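You operate a simulated robot arm through the tools that you are given. There is no shell and no other tool. Be economical: measure what you need, move in short steps, check, and stop when the job is done.

Carry out the task below with a simulated robot arm. There is one attempt and no reset: what you move stays moved.

JOB
One cool box ran warm. Put its bottle in the hold tray, then shut and lock the box again.
Fine: the warm one shows the higher peak on its tag; the other box stays locked. Set down upright: what you pick out.

It is judged by the outcome, as a careful person would: the job done as asked, and still so three seconds after it is handed in. It fails if anything else is knocked over, pushed out of place, dropped, spilled or broken.

ROBOT AND FRAMES
A 6-joint arm with a two-finger parallel gripper, fixed in place. Base frame: the origin is at the foot of the arm, x ahead of it, y to its left, z up. Units: cm, rad, N and s.
With the tool pointing down near the work surface it reaches from about 18 to 76 cm from the base axis. Its first joint turns from -2.897 to 2.897 rad. Payload 3.91 kg.
The TCP is the grasp point between the finger pads, 3 cm short of the fingertips. In the tool frame z runs along the fingers and y along their closing line. The gripper opens to 11 cm. The fingers are 2 cm wide and 1 cm thick; the gripper's body (4.8 by 11.2 cm) begins 5.5 cm behind the TCP.
Orientation is that of the tool frame in the base frame, as [roll, pitch, yaw] about the fixed x, y, z axes, in that order (R = Rz(yaw) Ry(pitch) Rx(roll)). With the fingers straight down and closing along the base's y, the tool's x points along the base's -x, its y along +y and its z along -z.

CONTROLS
- The arm moves only by the tool play_rows. Its argument "targets" is one flat list of numbers, 7 for each row, row after row: the closure, from 0 (fully open) to 1 (shut), then the shift along the tool's x, y, z in units of 250 mm (1.0 is 250 mm), then the turn, a rotation vector about the tool's x, y, z in units of 90 degrees (1.0 is 90 degrees). In form: [gripper, tx, ty, tz, rx, ry, rz, gripper, tx, ty, tz, rx, ry, rz, ...]. A call has 1 to 12 rows; each row is the pose to reach, as a shift and turn from the pose commanded when the call began, along the tool's axes at that moment. A call with a number of a shift or a turn outside -1 to 1 is refused whole. Each row takes 0.2 s and may step no farther than 5 cm and 0.15 rad from the row before; otherwise, or with a gripper value out of range, the whole call is refused. A pose out of reach is approached as far as the arm can. The call stops where the force on the tool passes 40 N (or 10 N more than at its start, if that is more) or the arm is blocked; 0.2 s more then pass. Each finger travels about 4.5 cm/s and halts on what it meets, pressing with about 24 N; the grip force reading is that of the motor and also rises with nothing between the fingers. The clock runs only during rows and for 0.2 s after the last one: add rows that repeat a pose to give the fingers time. It gives the time, the measured TCP pose, the force on the tool (base axes), the opening and the grip force at its end, in the units of the frame above (readings bear some noise), with the torque about the TCP (base axes, N m) and any sound that the robot's microphone picked up.
- Cameras (640 x 400 px; columns grow to the right, rows downward): "scene" is fixed at [41.12, -65.09, 166.58]; the picture's right is [1.00, -0.03, 0.00], its down [-0.02, -0.52, -0.86] and it looks along [0.03, 0.86, -0.52] (base axes); focal length 362 px, centre (320, 200). "wrist" rides on the gripper at [7.1, 2.2, -10.7] in the tool frame; the picture's right is [-0.29, 0.96, 0.00], its down [-0.76, -0.23, -0.61] and it looks along [-0.58, -0.18, 0.79] (tool axes); focal length 243 px, centre (320, 200).
- snapshot(camera): a new picture of that camera. It takes no simulated time.
- slide_trunk(by): slides the trunk up (or, below 0, down) by that many cm; the arm rides with it, the base frame stays. It gives what a move gives, with no picture.
- measure_at(camera, pixels): there is no depth. For up to 12 entries [column, row, z] of the newest picture of that camera ("zoom" is the newest enlarged one), the place [x, y] in the base frame at which the ray of that pixel passes the height z, good to about 0.2 cm, but the place of the scene camera against the robot may be out by one fixed shift of up to 1.8 cm in any direction. It takes no simulated time.
- close_up(camera, box): a new picture of the part [left, top, right, bottom] of that camera's present view, enlarged. It takes no simulated time.
- job_done(): hands the job in; it is judged then, once.

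Go step by step. Measure first, check grasps and placings, and put right what went wrong. The budget is 80 turns and 38 pictures, counting those below and the enlarged ones. Unless the task says otherwise, let go and move clear before handing in, and close with one line.

The tools are called after "Call:" by a JSON object that holds its "api" and its "payload". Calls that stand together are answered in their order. play_rows: Moves the arm, as the interface text tells. Its arguments: {"type":"object","properties":{"targets":{"type":"array","items":{"type":"number"}}},"required":["targets"]} The other tools are called the same way: slide_trunk (by) slides the trunk up or down; snapshot (camera) takes a picture; measure_at (camera, pixels) gives the place at which the rays of pixels pass given heights; close_up (camera, box) takes an enlarged picture of a part of a camera's view; job_done () hands the job in.

At the start:

```text
t: 0.0
tool_pos: [28.05, 16.61, 141.81]
ee_rot: [3.14, -0.002, 3.14]
wrist_force: [-0.2, 0.5, 0.1]
moment: [-0.03, -0.03, 0.02]
opening: 11.0
grip_force: 0.0
trunk travel left (down, up): [-59.0, 0.0]
```

scene: 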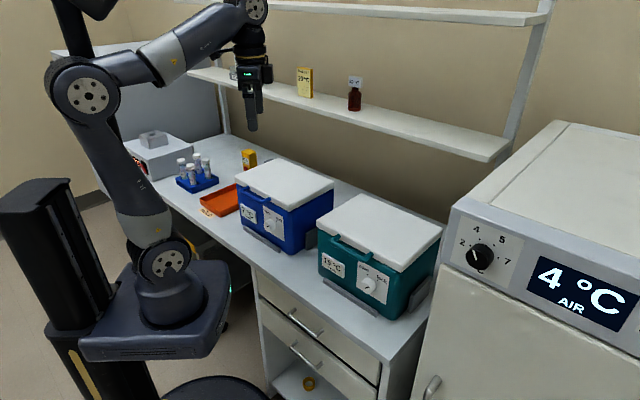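
wrist: 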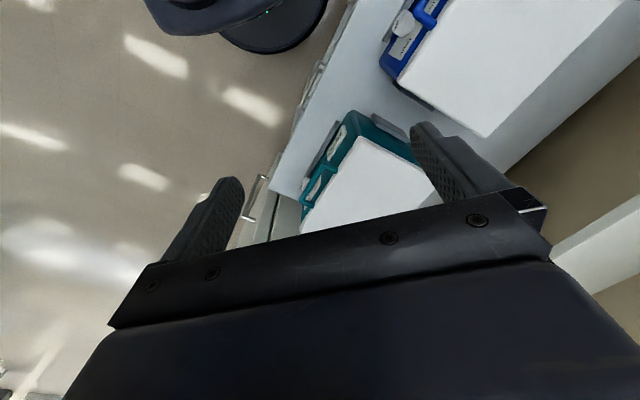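

The scene shows a blue box (about 285,205) and a teal box (about 380,255), each with a tag and a dial on the front. I'll enlarge both fronts to read the tags.

Call:
{"api": "close_up", "payload": {"camera": "scene", "box": [220, 150, 340, 260]}}

Call:
{"api": "close_up", "payload": {"camera": "scene", "box": [305, 190, 445, 325]}}

Call:
{"api": "close_up", "payload": {"camera": "scene", "box": [120, 120, 260, 225]}}

```text
3.64 times, centred on (280, 205) of scene
```

zoom: 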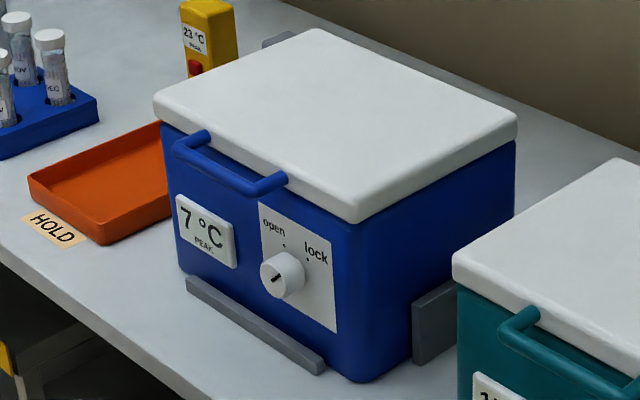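

```text
2.96 times, centred on (375, 258) of scene
```

zoom: 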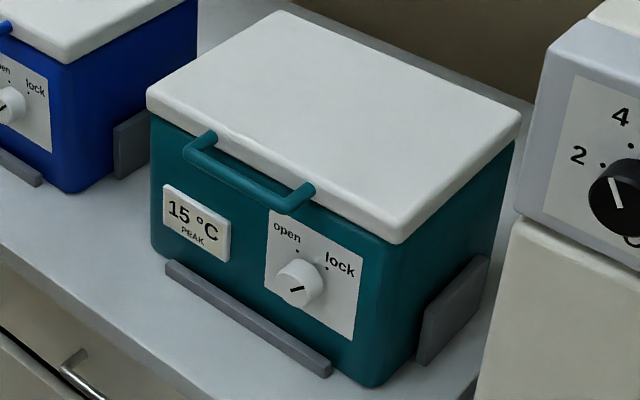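

```text
3.81 times, centred on (190, 172) of scene
```

zoom: 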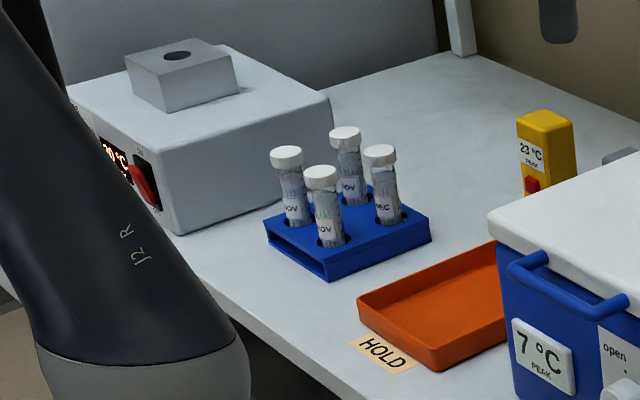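

The teal box has the higher peak (15 °C, against 7 °C on the blue box), so it is the one to open. I'll triangulate heights using lid corners visible in both cameras: blue front-right, blue back-right and teal front-left.

Call:
{"api": "measure_at", "payload": {"camera": "scene", "pixels": [[289.6, 211, 90], [289.6, 211, 110], [334, 182.5, 90], [334, 182.5, 110], [318, 226, 90], [318, 226, 110], [401, 272, 90], [401, 272, 110], [442, 232, 90], [442, 232, 110], [359, 195, 90], [359, 195, 110]]}}

Call:
{"api": "measure_at", "payload": {"camera": "wrist", "pixels": [[397, 82, 90], [397, 82, 110], [487, 137, 90], [487, 137, 110], [362, 137, 90], [362, 137, 110]]}}

```text
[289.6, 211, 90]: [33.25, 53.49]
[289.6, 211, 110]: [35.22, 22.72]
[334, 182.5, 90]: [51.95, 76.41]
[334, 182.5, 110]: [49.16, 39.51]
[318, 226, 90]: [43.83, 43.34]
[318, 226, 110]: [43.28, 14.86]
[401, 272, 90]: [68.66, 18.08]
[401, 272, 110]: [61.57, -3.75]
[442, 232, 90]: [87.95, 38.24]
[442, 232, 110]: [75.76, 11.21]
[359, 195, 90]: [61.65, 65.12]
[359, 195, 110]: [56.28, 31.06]
```

```text
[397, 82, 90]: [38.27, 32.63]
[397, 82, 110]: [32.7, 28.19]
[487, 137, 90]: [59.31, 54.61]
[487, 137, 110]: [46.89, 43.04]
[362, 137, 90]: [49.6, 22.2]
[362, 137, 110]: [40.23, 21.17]
```

Both cameras agree that the lid tops are near z≈106. The teal box is turned 45°, with its front facing roughly (-0.7,-0.7). Next I'll measure the knob, bottom corner, tray and handle in the scene image, and start rotating the tool 90° about its axis in free space.

Call:
{"api": "measure_at", "payload": {"camera": "scene", "pixels": [[366.6, 286, 92], [366.6, 286, 98], [391.9, 320.5, 80], [391.9, 320.5, 88], [321, 275, 80], [321, 275, 88], [201, 202, 82], [201, 202, 88], [222, 216, 82], [222, 216, 88], [240, 183, 82], [240, 183, 88]]}}

Call:
{"api": "play_rows", "payload": {"targets": [0, 0, 0, 0, 0, 0, 0.083, 0, 0, 0, 0, 0, 0, 0.167, 0, 0, 0, 0, 0, 0, 0.25, 0, 0, 0, 0, 0, 0, 0.333, 0, 0, 0, 0, 0, 0, 0.417, 0, 0, 0, 0, 0, 0, 0.5, 0, 0, 0, 0, 0, 0, 0.583, 0, 0, 0, 0, 0, 0, 0.667, 0, 0, 0, 0, 0, 0, 0.75, 0, 0, 0, 0, 0, 0, 0.833, 0, 0, 0, 0, 0, 0, 0.917, 0, 0, 0, 0, 0, 0, 1.0]}}

```text
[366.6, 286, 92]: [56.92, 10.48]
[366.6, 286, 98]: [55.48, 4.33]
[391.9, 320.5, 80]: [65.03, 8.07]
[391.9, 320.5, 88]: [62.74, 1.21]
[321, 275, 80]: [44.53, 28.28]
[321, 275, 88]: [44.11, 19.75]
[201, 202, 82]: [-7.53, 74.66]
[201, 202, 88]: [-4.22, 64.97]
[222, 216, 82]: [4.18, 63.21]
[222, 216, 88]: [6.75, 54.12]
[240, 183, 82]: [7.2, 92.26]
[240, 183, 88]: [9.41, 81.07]
```

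```text
t: 2.6
tool_pos: [27.97, 16.7, 141.92]
ee_rot: [-3.141, -0.002, 1.569]
wrist_force: [0.9, -0.2, 0.2]
moment: [-0.02, -0.01, -0.01]
opening: 11.0
grip_force: 0.0
trunk travel left (down, up): [-59.0, 0.0]
```

The desk is at z≈87 and the knob is around (55,6,96). The tool turned fine. Now I'll turn it another 45° while moving to the front of the teal box.

Call:
{"api": "play_rows", "payload": {"targets": [0, -0.09, 0.058, 0.048, 0, 0, 0.05, 0, -0.18, 0.115, 0.096, 0, 0, 0.1, 0, -0.27, 0.173, 0.144, 0, 0, 0.15, 0, -0.36, 0.23, 0.192, 0, 0, 0.2, 0, -0.45, 0.288, 0.24, 0, 0, 0.25, 0, -0.54, 0.346, 0.288, 0, 0, 0.3, 0, -0.63, 0.403, 0.336, 0, 0, 0.35, 0, -0.72, 0.461, 0.384, 0, 0, 0.4, 0, -0.81, 0.518, 0.432, 0, 0, 0.45, 0, -0.896, 0.576, 0.48, 0, 0, 0.5]}}

```text
t: 4.8
tool_pos: [42.37, -5.96, 130.08]
ee_rot: [-3.14, -0.001, 0.786]
wrist_force: [0.6, -0.4, -0.4]
moment: [0.0, 0.02, -0.01]
opening: 11.02
grip_force: 0.1
trunk travel left (down, up): [-59.0, 0.0]
```

The pose is as commanded. Now I'll pitch the tool up to horizontal, facing the box front, and lower to about z=113.

Call:
{"api": "play_rows", "payload": {"targets": [0, 0, 0, 0.057, 0, 0.083, 0, 0, 0, 0, 0.113, 0, 0.167, 0, 0, 0, 0, 0.17, 0, 0.25, 0, 0, 0, 0, 0.227, 0, 0.333, 0, 0, 0, 0, 0.283, 0, 0.417, 0, 0, 0, 0, 0.34, 0, 0.5, 0, 0, 0, 0, 0.397, 0, 0.583, 0, 0, 0, 0, 0.453, 0, 0.667, 0, 0, 0, 0, 0.51, 0, 0.75, 0, 0, 0, 0, 0.567, 0, 0.833, 0, 0, 0, 0, 0.623, 0, 0.917, 0, 0, 0, 0, 0.68, 0, 1.0, 0]}}

Call:
{"api": "snapshot", "payload": {"camera": "wrist"}}

Call:
{"api": "snapshot", "payload": {"camera": "scene"}}

```text
t: 7.4
tool_pos: [42.41, -5.83, 112.73]
ee_rot: [0.025, -1.567, -2.382]
wrist_force: [0.3, 0.5, 0.6]
moment: [0.02, 0.0, -0.02]
opening: 11.02
grip_force: 0.0
trunk travel left (down, up): [-59.0, 0.0]
```

```text
32 pictures are left
```

wrist: 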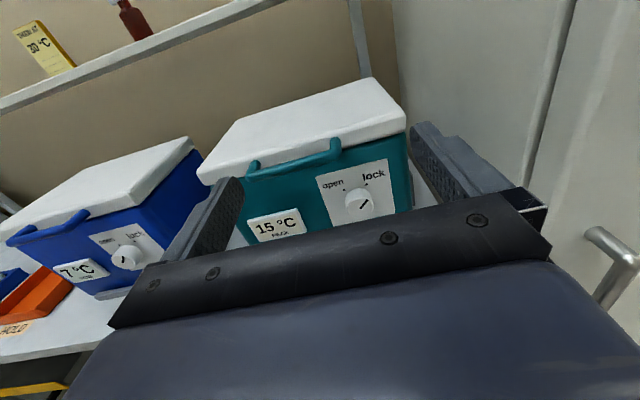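

```text
31 pictures are left
```

scene: 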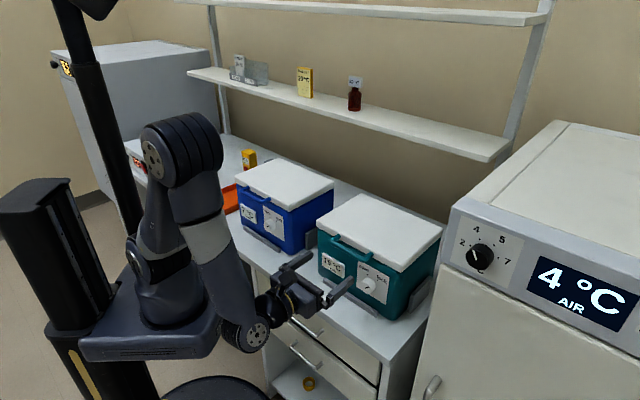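

The pose works, and the knob shows at wrist (358,204). I'll zoom in on the knob and handle.

Call:
{"api": "close_up", "payload": {"camera": "wrist", "box": [230, 120, 430, 245]}}

```text
3.20 times, centred on (330, 182) of wrist
```

zoom: 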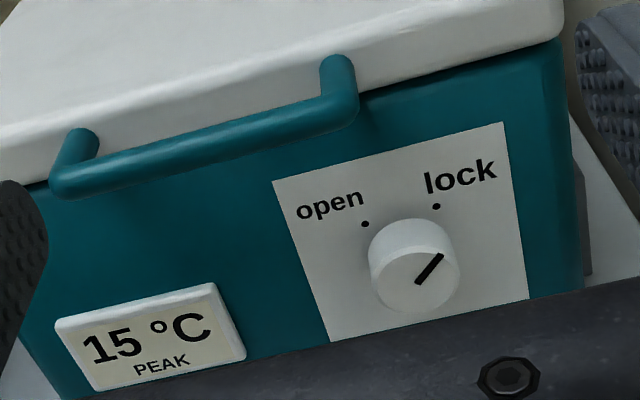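

The pointer is at "lock", and "open" is about 65° counterclockwise seen from the front. The U-handle is on the lid. I'll measure the knob, panel and handle from this view, then lower to triangulate.

Call:
{"api": "measure_at", "payload": {"camera": "zoom", "pixels": [[415, 282, 93], [415, 282, 97], [365, 224, 96], [365, 224, 100], [436, 206, 96], [436, 206, 100], [205, 155, 100], [205, 155, 104], [345, 110, 100], [345, 110, 104], [65, 185, 100], [65, 185, 104]]}}

Call:
{"api": "play_rows", "payload": {"targets": [0, -0.1, 0, 0, 0, 0, 0, 0, -0.2, 0.02, 0, 0, 0, 0, 0, -0.3, 0.03, 0, 0, 0, 0, 0, -0.4, 0.04, 0, 0, 0, 0, 0, -0.5, 0.04, 0, 0, 0, 0, 0, -0.6, 0.04, 0, 0, 0, 0]}}

Call:
{"api": "close_up", "payload": {"camera": "wrist", "box": [200, 70, 440, 220]}}

```text
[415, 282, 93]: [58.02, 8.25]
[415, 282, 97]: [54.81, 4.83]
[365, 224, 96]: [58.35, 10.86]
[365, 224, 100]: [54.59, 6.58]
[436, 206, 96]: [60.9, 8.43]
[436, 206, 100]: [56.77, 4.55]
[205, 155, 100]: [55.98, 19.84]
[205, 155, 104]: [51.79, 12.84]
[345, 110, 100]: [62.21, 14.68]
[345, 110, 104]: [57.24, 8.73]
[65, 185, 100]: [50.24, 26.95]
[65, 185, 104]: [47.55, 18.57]
```

```text
t: 8.8
tool_pos: [42.99, -6.6, 98.07]
ee_rot: [-0.21, -1.57, -2.147]
wrist_force: [0.2, -0.7, -0.5]
moment: [0.0, 0.0, -0.01]
opening: 10.99
grip_force: 0.0
trunk travel left (down, up): [-59.0, 0.0]
```

```text
2.67 times, centred on (320, 145) of wrist
```

zoom: 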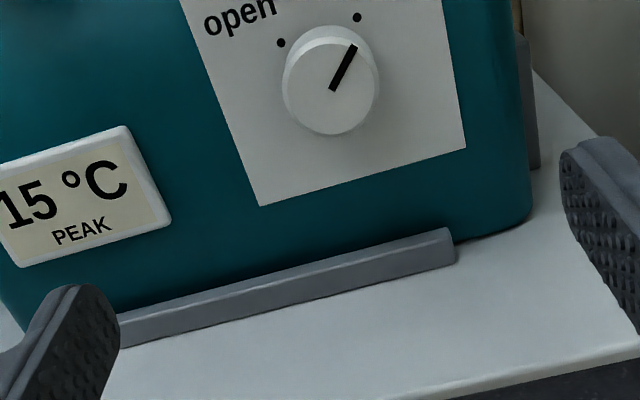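

The knob face centre is now at zoom (333,92). I'll measure it again from this height to triangulate.

Call:
{"api": "measure_at", "payload": {"camera": "zoom", "pixels": [[333, 92, 93], [333, 92, 97], [281, 43, 96], [281, 43, 99], [357, 17, 96], [357, 17, 99], [262, 205, 90], [262, 205, 93], [465, 150, 90], [465, 150, 93], [285, 285, 89], [285, 320, 87]]}}

```text
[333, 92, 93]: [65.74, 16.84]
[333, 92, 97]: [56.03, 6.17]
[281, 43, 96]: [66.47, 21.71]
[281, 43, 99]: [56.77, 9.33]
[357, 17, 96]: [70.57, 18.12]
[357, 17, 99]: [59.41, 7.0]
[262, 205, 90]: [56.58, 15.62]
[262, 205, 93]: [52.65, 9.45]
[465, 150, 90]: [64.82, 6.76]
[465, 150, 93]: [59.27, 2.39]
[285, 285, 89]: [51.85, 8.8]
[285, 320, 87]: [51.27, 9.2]
```

Triangulated: the knob face is at (54.2, 4.2, 97.75), the panel is at n≈43.9, and the dots are at about ±39°. I'll pre-rotate the gripper +40°, narrow it to about 6 cm, and advance around the knob.

Call:
{"api": "play_rows", "payload": {"targets": [0.2, -0.013, 0.012, 0, 0, 0, 0.09, 0.3, -0.013, 0.012, 0, 0, 0, 0.18, 0.45, -0.013, 0.012, 0.05, 0, 0, 0.27, 0.45, -0.013, 0.012, 0.1, 0, 0, 0.36, 0.45, -0.013, 0.012, 0.16, 0, 0, 0.444, 0.45, -0.013, 0.012, 0.22, 0, 0, 0.444, 0.45, -0.013, 0.012, 0.28, 0, 0, 0.444, 0.45, -0.013, 0.012, 0.34, 0, 0, 0.444, 0.45, -0.013, 0.012, 0.38, 0, 0, 0.444]}}

Call:
{"api": "snapshot", "payload": {"camera": "wrist"}}

```text
t: 10.8
tool_pos: [49.96, 0.17, 97.49]
ee_rot: [-1.569, -0.872, -0.789]
wrist_force: [-0.7, -0.5, 0.2]
moment: [0.01, 0.0, 0.0]
opening: 6.04
grip_force: 0.1
trunk travel left (down, up): [-59.0, 0.0]
```

```text
28 pictures are left
```

wrist: 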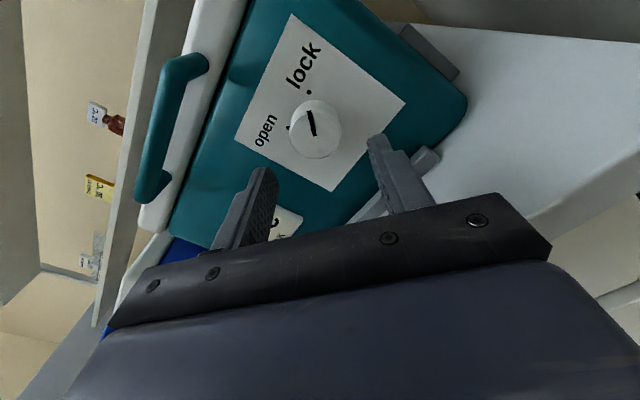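

The knob is centred between the fingertips. I'll advance 4.8 cm and close on it.

Call:
{"api": "play_rows", "payload": {"targets": [0.45, 0, 0, 0.06, 0, 0, 0, 0.45, 0, 0, 0.12, 0, 0, 0, 0.45, 0, 0, 0.16, 0, 0, 0, 0.45, 0, 0, 0.19, 0, 0, 0, 0.7, 0, 0, 0.19, 0, 0, 0, 1.0, 0, 0, 0.19, 0, 0, 0, 1.0, 0, 0, 0.19, 0, 0, 0, 1.0, 0, 0, 0.19, 0, 0, 0]}}

Call:
{"api": "snapshot", "payload": {"camera": "wrist"}}

```text
t: 12.6
tool_pos: [53.28, 3.6, 97.63]
ee_rot: [-1.566, -0.873, -0.786]
wrist_force: [-1.8, 3.1, 5.2]
moment: [0.07, -0.09, 0.16]
opening: 3.7
grip_force: 24.0
trunk travel left (down, up): [-59.0, 0.0]
```

```text
27 pictures are left
```

wrist: 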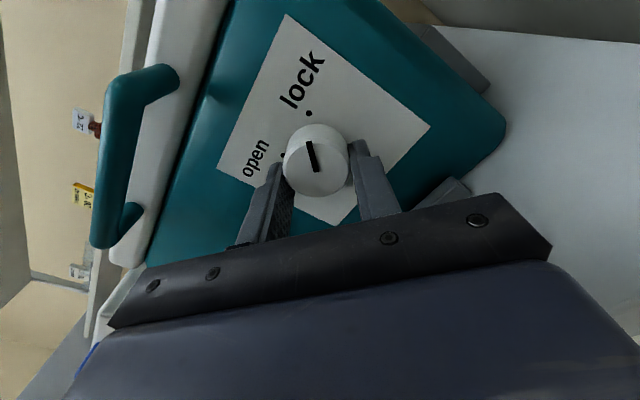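

The knob is gripped at 3.7 cm but may be slightly off-centre. I'll check where its face centre lies relative to the TCP.

Call:
{"api": "measure_at", "payload": {"camera": "wrist", "pixels": [[317, 165, 97.5], [317, 165, 97.8], [317, 165, 98.1]]}}

```text
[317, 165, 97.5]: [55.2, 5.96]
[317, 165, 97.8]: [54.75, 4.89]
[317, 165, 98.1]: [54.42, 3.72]
```

The TCP sits about 0.6 cm off in tool x. I'll reopen, shift by 0.6 cm and re-grip.

Call:
{"api": "play_rows", "payload": {"targets": [0.5, 0, 0, 0, 0, 0, 0, 0.5, 0, 0, 0, 0, 0, 0, 0.5, 0.024, 0, 0, 0, 0, 0, 0.5, 0.024, 0, 0, 0, 0, 0, 0.8, 0.024, 0, 0, 0, 0, 0, 1, 0.024, 0, 0, 0, 0, 0, 1, 0.024, 0, 0, 0, 0, 0]}}

```text
t: 14.2
tool_pos: [53.55, 3.29, 98.0]
ee_rot: [-1.567, -0.872, -0.788]
wrist_force: [-3.4, 4.4, 7.5]
moment: [-0.05, 0.03, 0.38]
opening: 3.71
grip_force: 23.8
trunk travel left (down, up): [-59.0, 0.0]
```

The grip is centred at 3.71 cm. Now I'll turn counterclockwise by 80°.

Call:
{"api": "play_rows", "payload": {"targets": [1, 0, -0.008, 0, 0, 0, -0.08, 1, 0, -0.008, 0, 0, 0, -0.16, 1, 0, -0.008, 0, 0, 0, -0.24, 1, 0, -0.008, 0, 0, 0, -0.32, 1, 0, -0.008, 0, 0, 0, -0.4, 1, 0, -0.008, 0, 0, 0, -0.48, 1, 0, -0.008, 0, 0, 0, -0.56, 1, 0, -0.008, 0, 0, 0, -0.64, 1, 0, -0.008, 0, 0, 0, -0.72, 1, 0, -0.008, 0, 0, 0, -0.8, 1, 0, -0.008, 0, 0, 0, -0.87, 1, 0, -0.008, 0, 0, 0, -0.87]}}

Call:
{"api": "snapshot", "payload": {"camera": "wrist"}}

```text
t: 16.8
tool_pos: [53.63, 3.28, 98.13]
ee_rot: [1.572, -0.904, 2.355]
wrist_force: [-4.1, 3.6, 0.7]
moment: [-0.17, 0.16, 0.45]
opening: 3.66
grip_force: 24.2
trunk travel left (down, up): [-59.0, 0.0]
```

```text
26 pictures are left
```

wrist: 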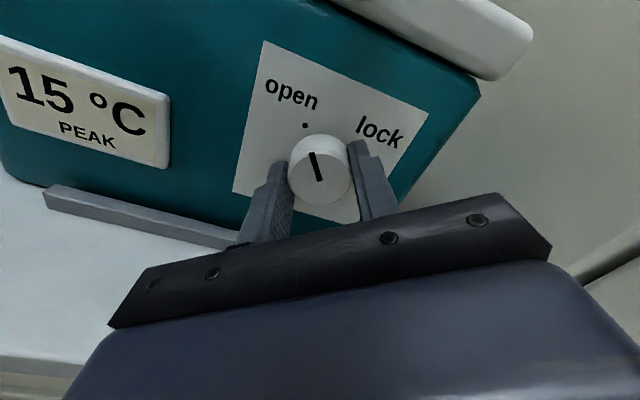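

The pointer is at the "open" dot (305,126). I'll release, back off and level the gripper.

Call:
{"api": "play_rows", "payload": {"targets": [0.5, 0, 0, 0, 0, 0, 0, 0.5, 0, 0, 0, 0, 0, 0, 0.5, 0, 0, -0.06, 0, 0, 0, 0.5, 0, 0, -0.12, 0, 0, 0, 0.5, 0, 0, -0.2, 0, 0, 0.06, 0.5, 0, 0, -0.3, 0, 0, 0.14, 0.5, 0, 0, -0.4, 0, 0, 0.22, 0.5, 0, 0, -0.5, 0, 0, 0.3, 0.5, 0, 0, -0.6, 0, 0, 0.36, 0.5, 0, 0, -0.6, 0, 0, 0.43]}}

Call:
{"api": "snapshot", "payload": {"camera": "wrist"}}

```text
t: 19.0
tool_pos: [42.89, -7.32, 98.04]
ee_rot: [-1.398, -1.561, -0.958]
wrist_force: [-0.3, 0.4, 0.5]
moment: [0.01, 0.0, 0.0]
opening: 5.52
grip_force: 0.0
trunk travel left (down, up): [-59.0, 0.0]
```

```text
25 pictures are left
```

wrist: 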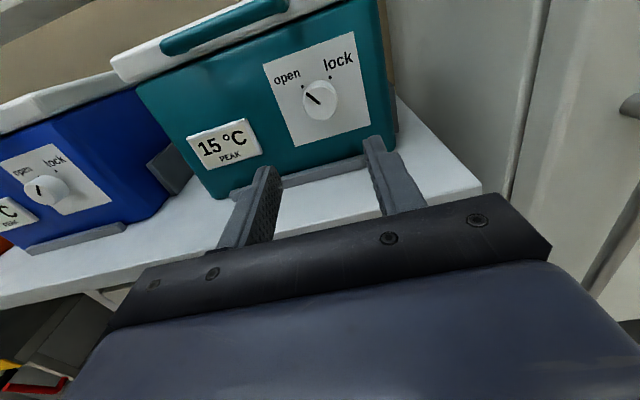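

The pointer now reads "open". Next I'll triangulate the handle: left end about (168,46), right end about (280,7).

Call:
{"api": "measure_at", "payload": {"camera": "wrist", "pixels": [[168, 46, 101], [168, 46, 104], [280, 7, 101], [280, 7, 104], [225, 27, 101], [225, 27, 104], [112, 60, 104], [112, 60, 106], [128, 82, 101], [128, 82, 103]]}}

```text
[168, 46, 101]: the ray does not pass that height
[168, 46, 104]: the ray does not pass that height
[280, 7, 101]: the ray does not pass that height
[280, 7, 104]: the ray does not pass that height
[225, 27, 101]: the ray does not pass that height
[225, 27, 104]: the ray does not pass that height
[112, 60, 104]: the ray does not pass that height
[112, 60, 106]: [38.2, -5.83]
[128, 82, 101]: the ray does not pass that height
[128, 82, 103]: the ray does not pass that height
```

Call:
{"api": "measure_at", "payload": {"camera": "wrist", "pixels": [[168, 46, 106], [168, 46, 108], [280, 7, 106], [280, 7, 108], [225, 27, 106], [225, 27, 108], [112, 60, 107], [112, 60, 109]]}}

```text
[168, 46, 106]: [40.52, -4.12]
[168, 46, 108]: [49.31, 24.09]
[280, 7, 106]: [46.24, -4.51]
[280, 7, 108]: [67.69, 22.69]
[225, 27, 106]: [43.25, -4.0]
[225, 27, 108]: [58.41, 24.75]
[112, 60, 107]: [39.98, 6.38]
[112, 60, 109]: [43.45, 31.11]
```

The handle bar is at z≈106.8, n≈40.6, spanning t 23.7–34.8. I'll roll the tool -90° so the fingers close vertically, and line up in front of the bar's middle.

Call:
{"api": "play_rows", "payload": {"targets": [0.5, 0.03, -0.021, 0, 0, 0, -0.09, 0.5, 0.06, -0.042, 0, 0, 0, -0.18, 0.5, 0.09, -0.063, 0, 0, 0, -0.27, 0.5, 0.12, -0.084, 0, 0, 0, -0.36, 0.5, 0.15, -0.105, 0, 0, 0, -0.45, 0.5, 0.18, -0.126, 0.03, 0, 0, -0.54, 0.5, 0.21, -0.147, 0.06, 0, 0, -0.63, 0.5, 0.24, -0.168, 0.1, 0, 0, -0.72, 0.5, 0.27, -0.189, 0.14, 0, 0, -0.81, 0.5, 0.3, -0.21, 0.18, 0, 0, -0.9, 0.5, 0.33, -0.231, 0.22, 0, 0, -0.96, 0.5, 0.35, -0.252, 0.234, 0, 0, -1]}}

Call:
{"api": "snapshot", "payload": {"camera": "wrist"}}

```text
t: 21.6
tool_pos: [42.67, 1.18, 107.03]
ee_rot: [1.571, -0.005, 2.354]
wrist_force: [0.6, 1.2, 0.4]
moment: [0.01, -0.03, 0.0]
opening: 5.51
grip_force: 0.0
trunk travel left (down, up): [-59.0, 0.0]
```

```text
24 pictures are left
```

wrist: 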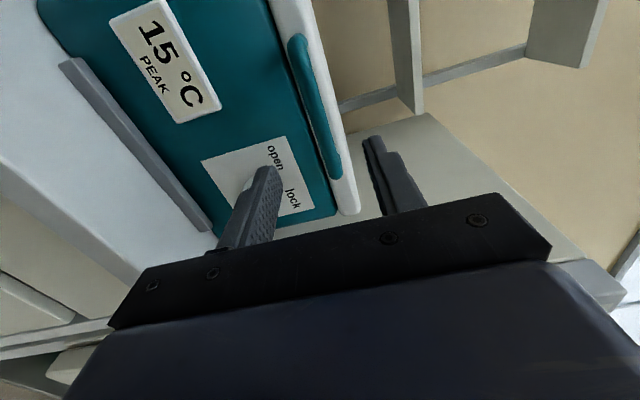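

The handle (297,40)–(338,172) lies between the two fingers. I'll advance 8.2 cm and close.

Call:
{"api": "play_rows", "payload": {"targets": [0.5, 0, 0, 0.1, 0, 0, 0, 0.5, 0, 0, 0.2, 0, 0, 0, 0.5, 0, 0, 0.27, 0, 0, 0, 0.5, 0, 0, 0.31, 0, 0, 0, 0.5, 0, 0, 0.328, 0, 0, 0, 0.8, 0, 0, 0.328, 0, 0, 0, 1, 0, 0, 0.328, 0, 0, 0, 1, 0, 0, 0.328, 0, 0, 0, 1, 0, 0, 0.328, 0, 0, 0]}}

Call:
{"api": "snapshot", "payload": {"camera": "wrist"}}

```text
t: 23.6
tool_pos: [48.44, 7.04, 107.02]
ee_rot: [1.566, -0.004, 2.354]
wrist_force: [5.0, 1.5, 18.1]
moment: [0.14, -0.34, 0.08]
opening: 1.38
grip_force: 24.0
trunk travel left (down, up): [-59.0, 0.0]
```

```text
23 pictures are left
```

wrist: 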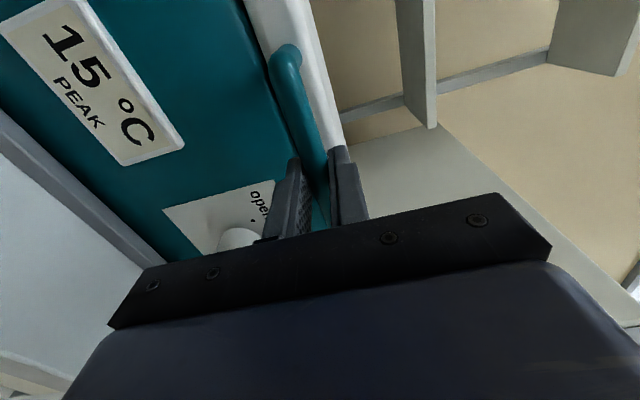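

The bar is gripped at 1.38 cm. I'll lift along the hinge arc to about 0.4 rad, rotating the tool with the lid, and watch the forces.

Call:
{"api": "play_rows", "payload": {"targets": [1, 0, 0.0516, 0.0063, 0.0318, 0, 0, 1, 0, 0.1025, 0.0152, 0.0637, 0, 0, 1, 0, 0.153, 0.0265, 0.0955, 0, 0, 1, 0, 0.203, 0.0404, 0.1273, 0, 0, 1, 0, 0.252, 0.0568, 0.159, 0, 0, 1, 0, 0.3005, 0.0756, 0.191, 0, 0, 1, 0, 0.348, 0.0968, 0.223, 0, 0, 1, 0, 0.394, 0.1204, 0.2546, 0, 0]}}

Call:
{"api": "snapshot", "payload": {"camera": "scene"}}

```text
t: 25.4
tool_pos: [50.54, 8.91, 117.03]
ee_rot: [1.969, -0.008, 2.355]
wrist_force: [-9.7, -8.2, 3.7]
moment: [-0.24, -0.27, -0.2]
opening: 1.34
grip_force: 24.3
trunk travel left (down, up): [-59.0, 0.0]
```

```text
22 pictures are left
```

scene: 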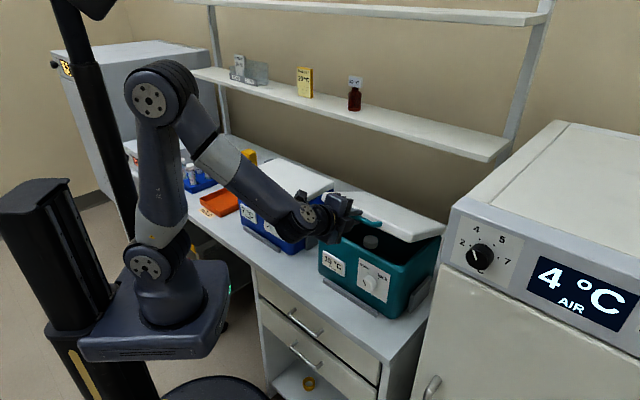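

The lid is opening and the bottle cap shows at (370,242). The force is mild, about 12 N pushing outward, so I'll adjust the arc slightly and continue to 1.1 rad.

Call:
{"api": "play_rows", "payload": {"targets": [1, 0, 0.1001, -0.0005, 0.0637, 0, 0, 1, 0, 0.201, 0.0217, 0.1273, 0, 0, 1, 0, 0.2993, 0.0538, 0.191, 0, 0, 1, 0, 0.3939, 0.0956, 0.2546, 0, 0, 1, 0, 0.4838, 0.1466, 0.318, 0, 0, 1, 0, 0.5681, 0.2064, 0.382, 0, 0, 1, 0, 0.646, 0.2742, 0.4456, 0, 0]}}

Call:
{"api": "snapshot", "payload": {"camera": "scene"}}

```text
t: 27.0
tool_pos: [59.19, 17.9, 129.19]
ee_rot: [2.67, -0.006, 2.355]
wrist_force: [-1.9, -4.5, 11.2]
moment: [-0.19, -0.31, -0.02]
opening: 1.34
grip_force: 24.2
trunk travel left (down, up): [-59.0, 0.0]
```

```text
21 pictures are left
```

scene: 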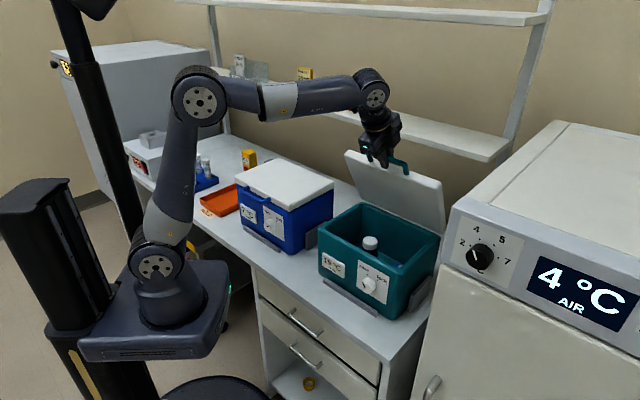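

The lid is at about 63° and moving cleanly. Before going farther I'll check where the shelf's front edge sits.

Call:
{"api": "measure_at", "payload": {"camera": "scene", "pixels": [[487, 160, 120], [487, 160, 130], [487, 160, 140], [187, 70, 120], [187, 70, 130], [187, 70, 140], [380, 123, 130], [380, 123, 140], [345, 152, 125], [442, 182, 125], [345, 152, 128], [442, 182, 128]]}}

```text
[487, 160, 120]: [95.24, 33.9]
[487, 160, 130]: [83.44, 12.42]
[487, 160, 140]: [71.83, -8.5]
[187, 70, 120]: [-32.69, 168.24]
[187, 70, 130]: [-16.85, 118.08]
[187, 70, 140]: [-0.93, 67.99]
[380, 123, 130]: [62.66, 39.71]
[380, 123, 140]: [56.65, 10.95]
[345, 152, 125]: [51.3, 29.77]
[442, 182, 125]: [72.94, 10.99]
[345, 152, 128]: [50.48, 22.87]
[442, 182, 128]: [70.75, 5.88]
```

The shelf's height is ambiguous from one view, so I'll look from the wrist.

Call:
{"api": "snapshot", "payload": {"camera": "wrist"}}

```text
20 pictures are left
```

wrist: 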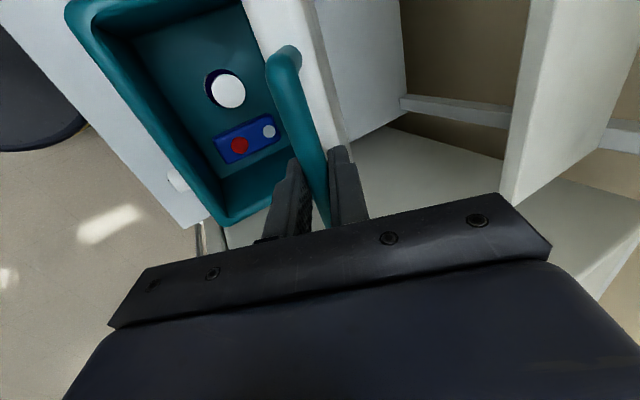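

Call:
{"api": "measure_at", "payload": {"camera": "wrist", "pixels": [[507, 203, 110], [507, 203, 120], [507, 203, 130], [552, 0, 120], [552, 0, 130], [228, 90, 95], [228, 90, 100], [228, 90, 105], [335, 150, 130]]}}

```text
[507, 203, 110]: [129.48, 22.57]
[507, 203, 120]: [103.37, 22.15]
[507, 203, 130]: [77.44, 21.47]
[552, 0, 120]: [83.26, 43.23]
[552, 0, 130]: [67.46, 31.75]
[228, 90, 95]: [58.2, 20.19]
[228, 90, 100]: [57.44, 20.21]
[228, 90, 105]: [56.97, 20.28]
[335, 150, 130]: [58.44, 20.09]
```

The shelf front is at n≈78, z≈125.7, so it clears a lid opened to about 95–100°. I'll continue the arc to about 1.6 rad.

Call:
{"api": "play_rows", "payload": {"targets": [1, 0, 0.1026, 0.0118, 0.0637, 0, 0, 1, 0, 0.2035, 0.034, 0.1273, 0, 0, 1, 0, 0.302, 0.0662, 0.191, 0, 0, 1, 0, 0.3964, 0.108, 0.235, 0, 0, 1, 0, 0.4864, 0.1588, 0.27, 0, 0]}}

Call:
{"api": "snapshot", "payload": {"camera": "scene"}}

```text
t: 27.8
tool_pos: [64.21, 22.77, 130.85]
ee_rot: [2.949, -0.008, 2.358]
wrist_force: [-4.1, 5.0, 0.9]
moment: [0.07, -0.11, 0.0]
opening: 1.38
grip_force: 23.8
trunk travel left (down, up): [-59.0, 0.0]
stopped in row 3: the force on the tool passed its limit at 59 N (the readings are from after the stop); the commanded pose is now the measured one
```

```text
19 pictures are left
```

scene: 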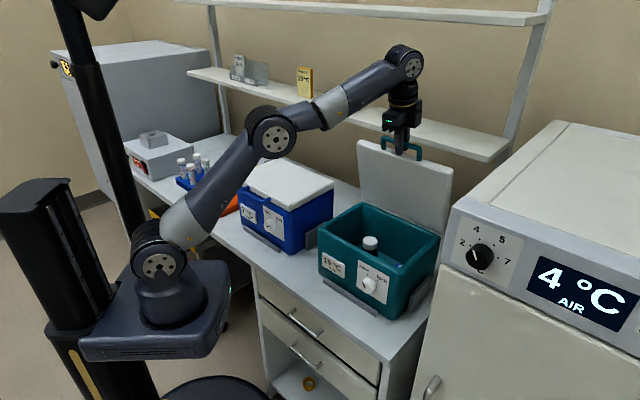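

The move stopped at about 80° (59 N), probably the lid's end stop. To see whether the lid holds itself, I'll loosen the fingers slightly so the bar stays caught between them.

Call:
{"api": "play_rows", "payload": {"targets": [0.7, 0, 0, 0, 0, 0, 0, 0.7, 0, 0, 0, 0, 0, 0, 0.7, 0, 0, 0, 0, 0, 0, 0.7, 0, 0, 0, 0, 0, 0, 0.7, 0, 0, 0, 0, 0, 0]}}

Call:
{"api": "snapshot", "payload": {"camera": "wrist"}}

```text
t: 29.0
tool_pos: [64.28, 22.54, 130.7]
ee_rot: [2.95, -0.009, 2.357]
wrist_force: [0.3, -0.2, -0.7]
moment: [-0.01, -0.01, 0.01]
opening: 3.28
grip_force: 0.1
trunk travel left (down, up): [-59.0, 0.0]
```

```text
18 pictures are left
```

wrist: 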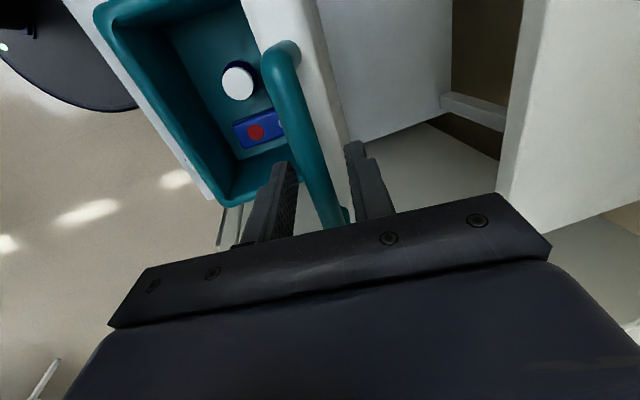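

The bar sits free between the fingers with zero force, so the lid stays up on its own. I'll retreat upward, straighten the tool and move above the bottle.

Call:
{"api": "play_rows", "payload": {"targets": [0.6, 0, 0, -0.08, 0, 0, 0, 0.6, 0, 0, -0.16, 0, 0, 0, 0.6, 0, 0, -0.24, 0, 0, 0, 0.6, 0, 0, -0.31, 0, 0, 0, 0.6, 0.04, -0.07, -0.32, 0.06, 0, 0, 0.5, 0.09, -0.14, -0.324, 0.122, 0, 0, 0.5, 0.128, -0.202, -0.324, 0.122, 0, 0]}}

Call:
{"api": "snapshot", "payload": {"camera": "wrist"}}

Call:
{"api": "snapshot", "payload": {"camera": "scene"}}

```text
t: 30.6
tool_pos: [63.48, 22.3, 130.9]
ee_rot: [3.056, 0.016, 2.355]
wrist_force: [-0.6, 0.5, 0.9]
moment: [-0.04, 0.03, 0.0]
opening: 5.52
grip_force: 0.1
out of reach, approached as far as the arm can: row 2, 3, 4, 5, 6, 7
trunk travel left (down, up): [-59.0, 0.0]
```

```text
17 pictures are left
```

wrist: 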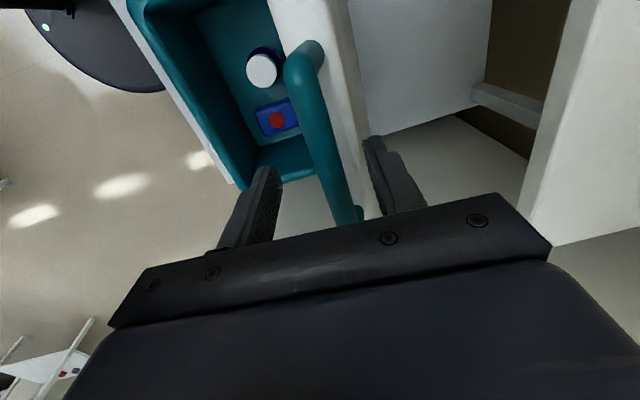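

```text
16 pictures are left
```

scene: 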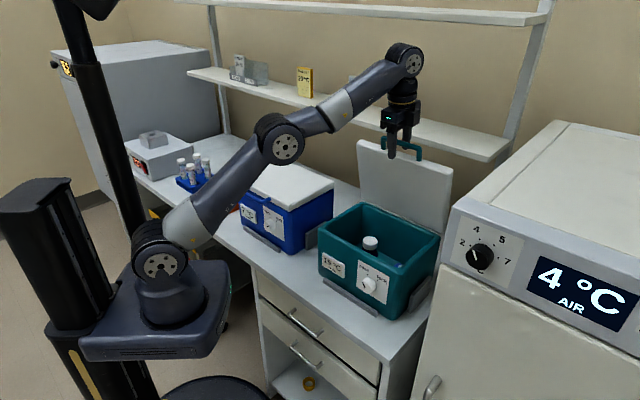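

The upward retreat was out of reach and the arm stayed near the handle (n≈60.7, z≈130.9), with the bar still between the fingers. I'll close slightly with zero motion to find out which pose the controller holds as commanded.

Call:
{"api": "play_rows", "payload": {"targets": [0.65, 0, 0, 0, 0, 0, 0]}}

```text
t: 31.0
tool_pos: [63.27, 22.12, 130.93]
ee_rot: [3.053, 0.016, 2.353]
wrist_force: [1.0, -0.7, -0.7]
moment: [0.01, 0.01, -0.03]
opening: 3.87
grip_force: 0.1
trunk travel left (down, up): [-59.0, 0.0]
```

The held pose is the clipped one, so I can continue from here. I'll tilt the tool back around the bar while sliding out toward the robot, which shortens the reach.

Call:
{"api": "play_rows", "payload": {"targets": [0.65, 0, 0.045, -0.0097, -0.07, 0, 0, 0.65, 0, 0.0335, -0.016, -0.154, 0, 0, 0.65, 0, 0.0185, -0.028, -0.237, 0, 0, 0.65, 0, -0.0026, -0.0432, -0.32, 0, 0, 0.65, 0, -0.0305, -0.0637, -0.389, 0, 0, 0.65, 0, -0.0796, -0.098, -0.453, 0, 0, 0.65, 0, -0.156, -0.189, -0.453, 0, 0, 0.65, 0, -0.236, -0.281, -0.453, 0, 0]}}

Call:
{"api": "snapshot", "payload": {"camera": "wrist"}}

```text
t: 32.8
tool_pos: [58.13, 17.79, 137.95]
ee_rot: [2.343, 0.017, 2.353]
wrist_force: [-0.2, 1.5, 0.1]
moment: [-0.02, 0.01, 0.02]
opening: 3.84
grip_force: 0.1
trunk travel left (down, up): [-59.0, 0.0]
```

```text
15 pictures are left
```

wrist: 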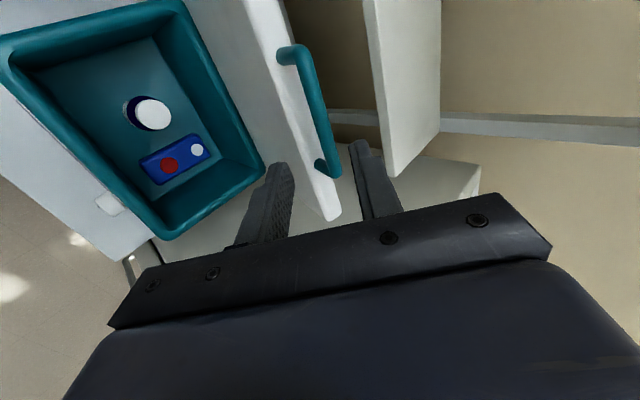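

The gripper is clear and the lid stays up. I'll triangulate the bottle cap (153,115) and the box rim from this view.

Call:
{"api": "measure_at", "payload": {"camera": "wrist", "pixels": [[153, 115, 95], [153, 115, 100], [153, 115, 105], [130, 113, 90], [175, 215, 105], [8, 55, 105], [260, 165, 105], [182, 8, 105], [200, 140, 90], [145, 170, 90]]}}

Call:
{"api": "close_up", "payload": {"camera": "scene", "box": [310, 190, 450, 300]}}

```text
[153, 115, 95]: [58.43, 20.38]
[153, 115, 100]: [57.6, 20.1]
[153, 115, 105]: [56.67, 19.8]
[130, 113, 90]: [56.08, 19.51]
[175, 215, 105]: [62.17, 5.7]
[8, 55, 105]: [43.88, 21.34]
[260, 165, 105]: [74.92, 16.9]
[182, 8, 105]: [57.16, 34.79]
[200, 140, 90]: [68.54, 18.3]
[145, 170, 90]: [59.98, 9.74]
```

```text
3.64 times, centred on (380, 245) of scene
```

zoom: 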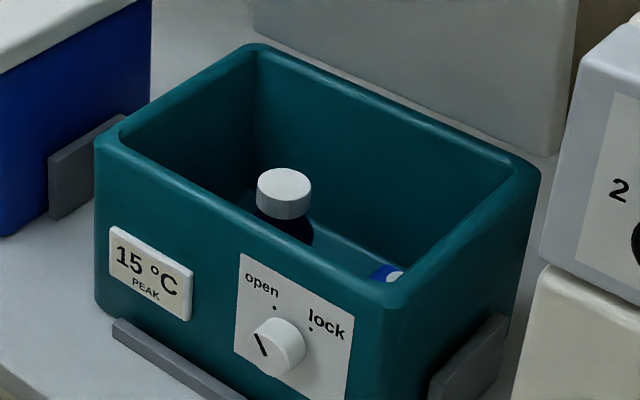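

Call:
{"api": "measure_at", "payload": {"camera": "zoom", "pixels": [[284, 182, 96], [284, 182, 99], [284, 182, 102], [284, 182, 105]]}}

```text
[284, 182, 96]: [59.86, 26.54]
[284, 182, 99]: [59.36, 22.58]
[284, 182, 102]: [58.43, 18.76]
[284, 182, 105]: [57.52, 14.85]
```

The cap is at (57.5, 20.1) with its top at z≈100.6. I'll go to a vertical tool in front of it at n=50, z=112, clear of the lid.

Call:
{"api": "play_rows", "payload": {"targets": [0.5, 0.01, -0.128, 0.055, 0.0636, 0, 0, 0.4, 0.02, -0.256, 0.11, 0.127, 0, 0, 0.36, 0.03, -0.384, 0.164, 0.191, 0, 0, 0.36, 0.04, -0.512, 0.219, 0.254, 0, 0, 0.36, 0.05, -0.596, 0.319, 0.318, 0, 0, 0.36, 0.06, -0.68, 0.419, 0.382, 0, 0, 0.36, 0.07, -0.765, 0.519, 0.445, 0, 0, 0.36, 0.084, -0.849, 0.619, 0.509, 0, 0]}}

Call:
{"api": "snapshot", "payload": {"camera": "wrist"}}

```text
t: 34.6
tool_pos: [54.39, 16.39, 111.63]
ee_rot: [-3.14, 0.018, 2.353]
wrist_force: [-0.8, -0.3, 0.5]
moment: [-0.02, 0.0, 0.01]
opening: 7.06
grip_force: 0.1
trunk travel left (down, up): [-59.0, 0.0]
```

```text
13 pictures are left
```

wrist: 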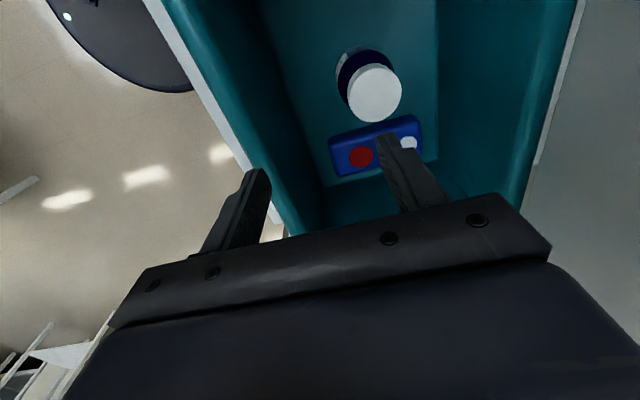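

Call:
{"api": "measure_at", "payload": {"camera": "wrist", "pixels": [[374, 93, 100.6], [349, 93, 100.6], [400, 93, 100.6], [362, 65, 95], [405, 118, 90.5], [395, 147, 90.5]]}}

```text
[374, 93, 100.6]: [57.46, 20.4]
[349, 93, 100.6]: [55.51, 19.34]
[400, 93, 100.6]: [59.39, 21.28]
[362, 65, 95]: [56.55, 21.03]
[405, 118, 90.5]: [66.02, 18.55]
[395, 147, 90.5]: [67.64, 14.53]
```

The cap is confirmed at n=55.05, t=26.2 and is about 4.3 cm wide. I'll centre over it, descend to z=97.5 and close.

Call:
{"api": "play_rows", "payload": {"targets": [0.36, 0.013, 0.1, 0, 0, 0, 0, 0.36, 0.026, 0.2, 0, 0, 0, 0, 0.36, 0.026, 0.2, 0.12, 0, 0, 0, 0.36, 0.026, 0.2, 0.24, 0, 0, 0, 0.36, 0.026, 0.2, 0.36, 0, 0, 0, 0.36, 0.026, 0.2, 0.46, 0, 0, 0, 0.36, 0.026, 0.2, 0.53, 0, 0, 0, 0.36, 0.026, 0.2, 0.565, 0, 0, 0, 0.7, 0.026, 0.2, 0.565, 0, 0, 0, 1, 0.026, 0.2, 0.565, 0, 0, 0, 1, 0.026, 0.2, 0.565, 0, 0, 0, 1, 0.026, 0.2, 0.565, 0, 0, 0]}}

Call:
{"api": "snapshot", "payload": {"camera": "wrist"}}

```text
t: 37.2
tool_pos: [57.58, 20.25, 97.66]
ee_rot: [3.14, 0.017, 2.355]
wrist_force: [-0.6, 0.4, -0.2]
moment: [0.0, 0.04, 0.03]
opening: 5.53
grip_force: 24.0
trunk travel left (down, up): [-59.0, 0.0]
```

```text
12 pictures are left
```

wrist: 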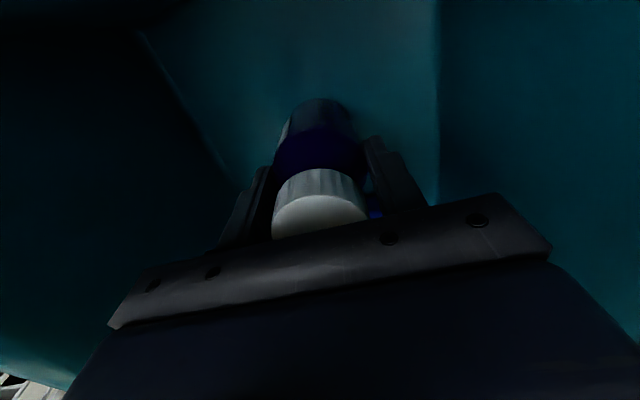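

The bottle is gripped at its body (5.5 cm). I'll lift it, easing forward away from the leaning lid.

Call:
{"api": "play_rows", "payload": {"targets": [1, 0, 0, -0.06, 0, 0, 0, 1, 0, 0, -0.14, 0, 0, 0, 1, 0, -0.04, -0.22, 0, 0, 0, 1, 0, -0.09, -0.3, 0, 0, 0, 1, 0, -0.14, -0.4, 0, 0, 0, 1, 0, -0.17, -0.52, 0, 0, 0, 1, 0, -0.2, -0.64, 0, 0, 0, 1, 0, -0.2, -0.76, 0, 0, 0, 1, 0, -0.2, -0.88, 0, 0, 0, 1, 0, -0.2, -0.98, 0, 0, 0]}}

Call:
{"api": "snapshot", "payload": {"camera": "scene"}}

```text
t: 39.4
tool_pos: [53.68, 16.89, 121.91]
ee_rot: [3.14, 0.018, 2.354]
wrist_force: [0.5, -0.4, -0.4]
moment: [-0.02, -0.02, 0.01]
opening: 5.52
grip_force: 23.6
trunk travel left (down, up): [-59.0, 0.0]
```

```text
11 pictures are left
```

scene: 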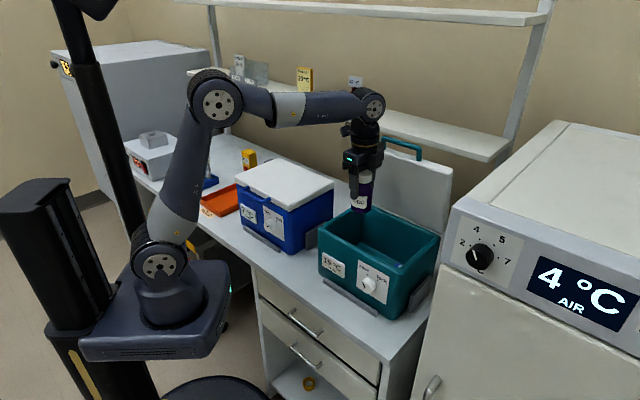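

The bottle is out, upright and clear of the box. I'll carry it left over the blue box at constant height.

Call:
{"api": "play_rows", "payload": {"targets": [1, 0.05, 0, 0, 0, 0, 0, 1, 0.15, 0, 0, 0, 0, 0, 1, 0.25, 0, 0, 0, 0, 0, 1, 0.36, 0, 0, 0, 0, 0, 1, 0.47, 0, 0, 0, 0, 0, 1, 0.58, 0, 0, 0, 0, 0, 1, 0.69, 0, 0, 0, 0, 0, 1, 0.8, 0, 0, 0, 0, 0, 1, 0.9, 0, 0, 0, 0, 0, 1, 0.96, 0, 0, 0, 0, 0]}}

Call:
{"api": "play_rows", "payload": {"targets": [1, 0.05, 0, 0, 0, 0, 0, 1, 0.15, 0, 0, 0, 0, 0, 1, 0.25, 0, 0, 0, 0, 0, 1, 0.36, 0, 0, 0, 0, 0, 1, 0.47, 0, 0, 0, 0, 0, 1, 0.58, 0, 0, 0, 0, 0, 1, 0.69, 0, 0, 0, 0, 0, 1, 0.8, 0, 0, 0, 0, 0, 1, 0.9, 0, 0, 0, 0, 0, 1, 0.96, 0, 0, 0, 0, 0]}}

Call:
{"api": "snapshot", "payload": {"camera": "wrist"}}

Call:
{"api": "snapshot", "payload": {"camera": "scene"}}

```text
t: 41.6
tool_pos: [36.88, 34.01, 121.66]
ee_rot: [3.14, 0.019, 2.354]
wrist_force: [0.2, 0.8, -1.5]
moment: [-0.02, -0.03, 0.02]
opening: 5.52
grip_force: 24.1
trunk travel left (down, up): [-59.0, 0.0]
```

```text
t: 43.8
tool_pos: [19.82, 50.93, 121.32]
ee_rot: [-3.141, 0.018, 2.353]
wrist_force: [-0.4, 0.2, -2.4]
moment: [0.01, 0.03, 0.02]
opening: 5.51
grip_force: 24.0
trunk travel left (down, up): [-59.0, 0.0]
```

```text
10 pictures are left
```

wrist: 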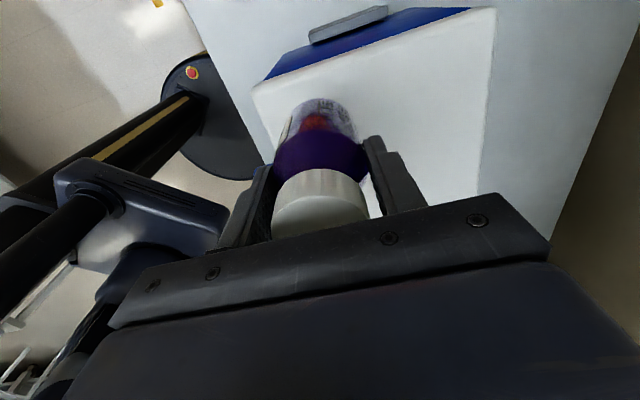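

```text
9 pictures are left
```

scene: 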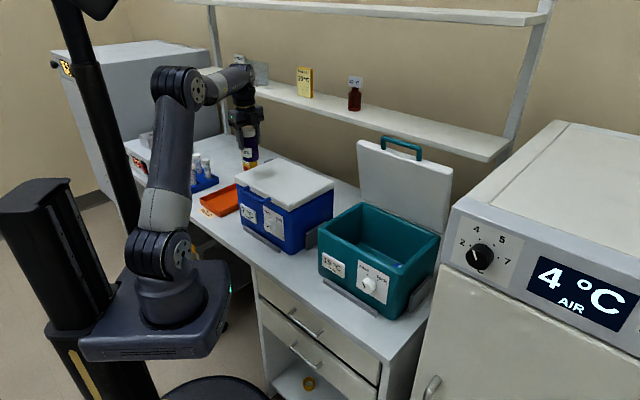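

The wrist camera faces away from the tray, so I'll locate the tray with an enlarged scene view.

Call:
{"api": "close_up", "payload": {"camera": "scene", "box": [180, 120, 290, 225]}}

```text
3.81 times, centred on (235, 172) of scene
```

zoom: 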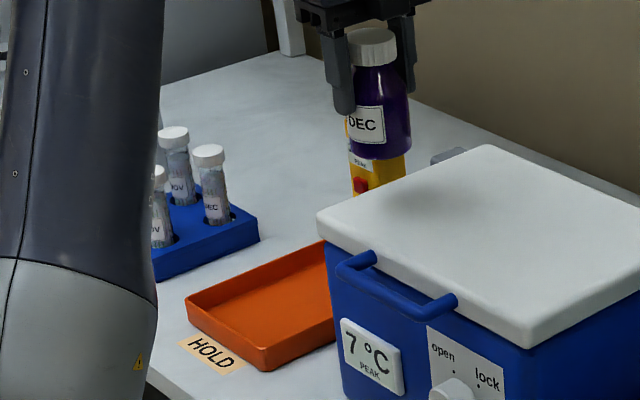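

Call:
{"api": "measure_at", "payload": {"camera": "zoom", "pixels": [[187, 300, 90], [265, 350, 90], [325, 240, 90], [265, 370, 88], [187, 322, 88], [388, 157, 108], [388, 157, 114], [372, 30, 124.5], [240, 333, 90], [330, 295, 88.5], [255, 300, 88.5], [230, 240, 90]]}}

```text
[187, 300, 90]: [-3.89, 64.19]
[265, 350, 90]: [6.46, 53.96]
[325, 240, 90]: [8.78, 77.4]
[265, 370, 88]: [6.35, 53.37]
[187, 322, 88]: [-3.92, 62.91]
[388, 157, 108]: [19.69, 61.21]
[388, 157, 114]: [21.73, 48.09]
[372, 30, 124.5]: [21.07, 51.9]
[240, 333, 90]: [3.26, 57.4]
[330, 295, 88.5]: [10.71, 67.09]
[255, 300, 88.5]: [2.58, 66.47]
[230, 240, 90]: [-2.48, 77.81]
```

The tray spans n 41–59.5, t −48.7 to −34, and the bottle bottom is about 8.9 cm below the TCP. I'll move over the tray centre and lower to just above it.

Call:
{"api": "play_rows", "payload": {"targets": [1, 0.1, 0, 0, 0, 0, 0, 1, 0.22, 0, 0, 0, 0, 0, 1, 0.35, 0, 0, 0, 0, 0, 1, 0.48, 0, 0, 0, 0, 0, 1, 0.6, 0, 0, 0, 0, 0, 1, 0.7, 0.01, 0, 0, 0, 0, 1, 0.772, 0.015, 0.08, 0, 0, 0, 1, 0.772, 0.015, 0.24, 0, 0, 0, 1, 0.772, 0.015, 0.4, 0, 0, 0, 1, 0.772, 0.015, 0.55, 0, 0, 0, 1, 0.772, 0.015, 0.68, 0, 0, 0, 1, 0.772, 0.015, 0.78, 0, 0, 0]}}

Call:
{"api": "close_up", "payload": {"camera": "scene", "box": [150, 110, 290, 225]}}

```text
t: 46.4
tool_pos: [6.85, 64.58, 101.27]
ee_rot: [-3.142, 0.017, 2.353]
wrist_force: [-0.6, -0.4, -1.7]
moment: [0.04, 0.0, 0.01]
opening: 5.52
grip_force: 24.7
trunk travel left (down, up): [-59.0, 0.0]
```

```text
3.48 times, centred on (220, 168) of scene
```

zoom: 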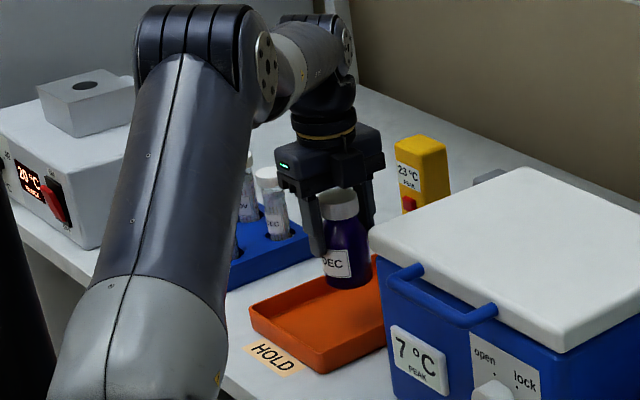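

The bottle is over the tray. I'll lower it in small steps.

Call:
{"api": "play_rows", "payload": {"targets": [1, 0, 0, 0.05, 0, 0, 0, 1, 0, 0, 0.09, 0, 0, 0, 1, 0, 0, 0.12, 0, 0, 0, 1, 0, 0, 0.135, 0, 0, 0, 1, 0, 0, 0.145, 0, 0, 0, 1, 0, 0, 0.15, 0, 0, 0]}}

```text
t: 47.8
tool_pos: [6.93, 64.7, 97.61]
ee_rot: [3.14, 0.018, 2.352]
wrist_force: [0.7, 0.3, -1.2]
moment: [0.03, 0.02, 0.03]
opening: 5.48
grip_force: 24.1
trunk travel left (down, up): [-59.0, 0.0]
```

No contact yet. I'll continue down in 1 mm steps.

Call:
{"api": "play_rows", "payload": {"targets": [1, 0, 0, 0.004, 0, 0, 0, 1, 0, 0, 0.008, 0, 0, 0, 1, 0, 0, 0.012, 0, 0, 0, 1, 0, 0, 0.016, 0, 0, 0]}}

```text
t: 48.8
tool_pos: [6.98, 64.53, 97.37]
ee_rot: [3.141, 0.019, 2.354]
wrist_force: [-0.3, 0.4, -2.1]
moment: [0.01, -0.01, 0.01]
opening: 5.51
grip_force: 23.6
trunk travel left (down, up): [-59.0, 0.0]
```

Call:
{"api": "play_rows", "payload": {"targets": [1, 0, 0, 0.005, 0, 0, 0, 1, 0, 0, 0.01, 0, 0, 0, 1, 0, 0, 0.014, 0, 0, 0, 1, 0, 0, 0.018, 0, 0, 0]}}

Call:
{"api": "close_up", "payload": {"camera": "scene", "box": [200, 140, 280, 210]}}

```text
t: 49.8
tool_pos: [6.93, 64.62, 96.74]
ee_rot: [-3.14, 0.018, 2.355]
wrist_force: [0.1, -0.5, -1.6]
moment: [0.01, 0.03, -0.03]
opening: 5.51
grip_force: 24.0
trunk travel left (down, up): [-59.0, 0.0]
```

```text
5.71 times, centred on (240, 175) of scene
```

zoom: 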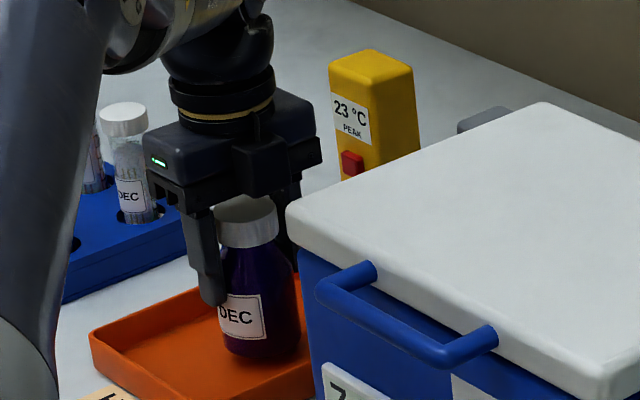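

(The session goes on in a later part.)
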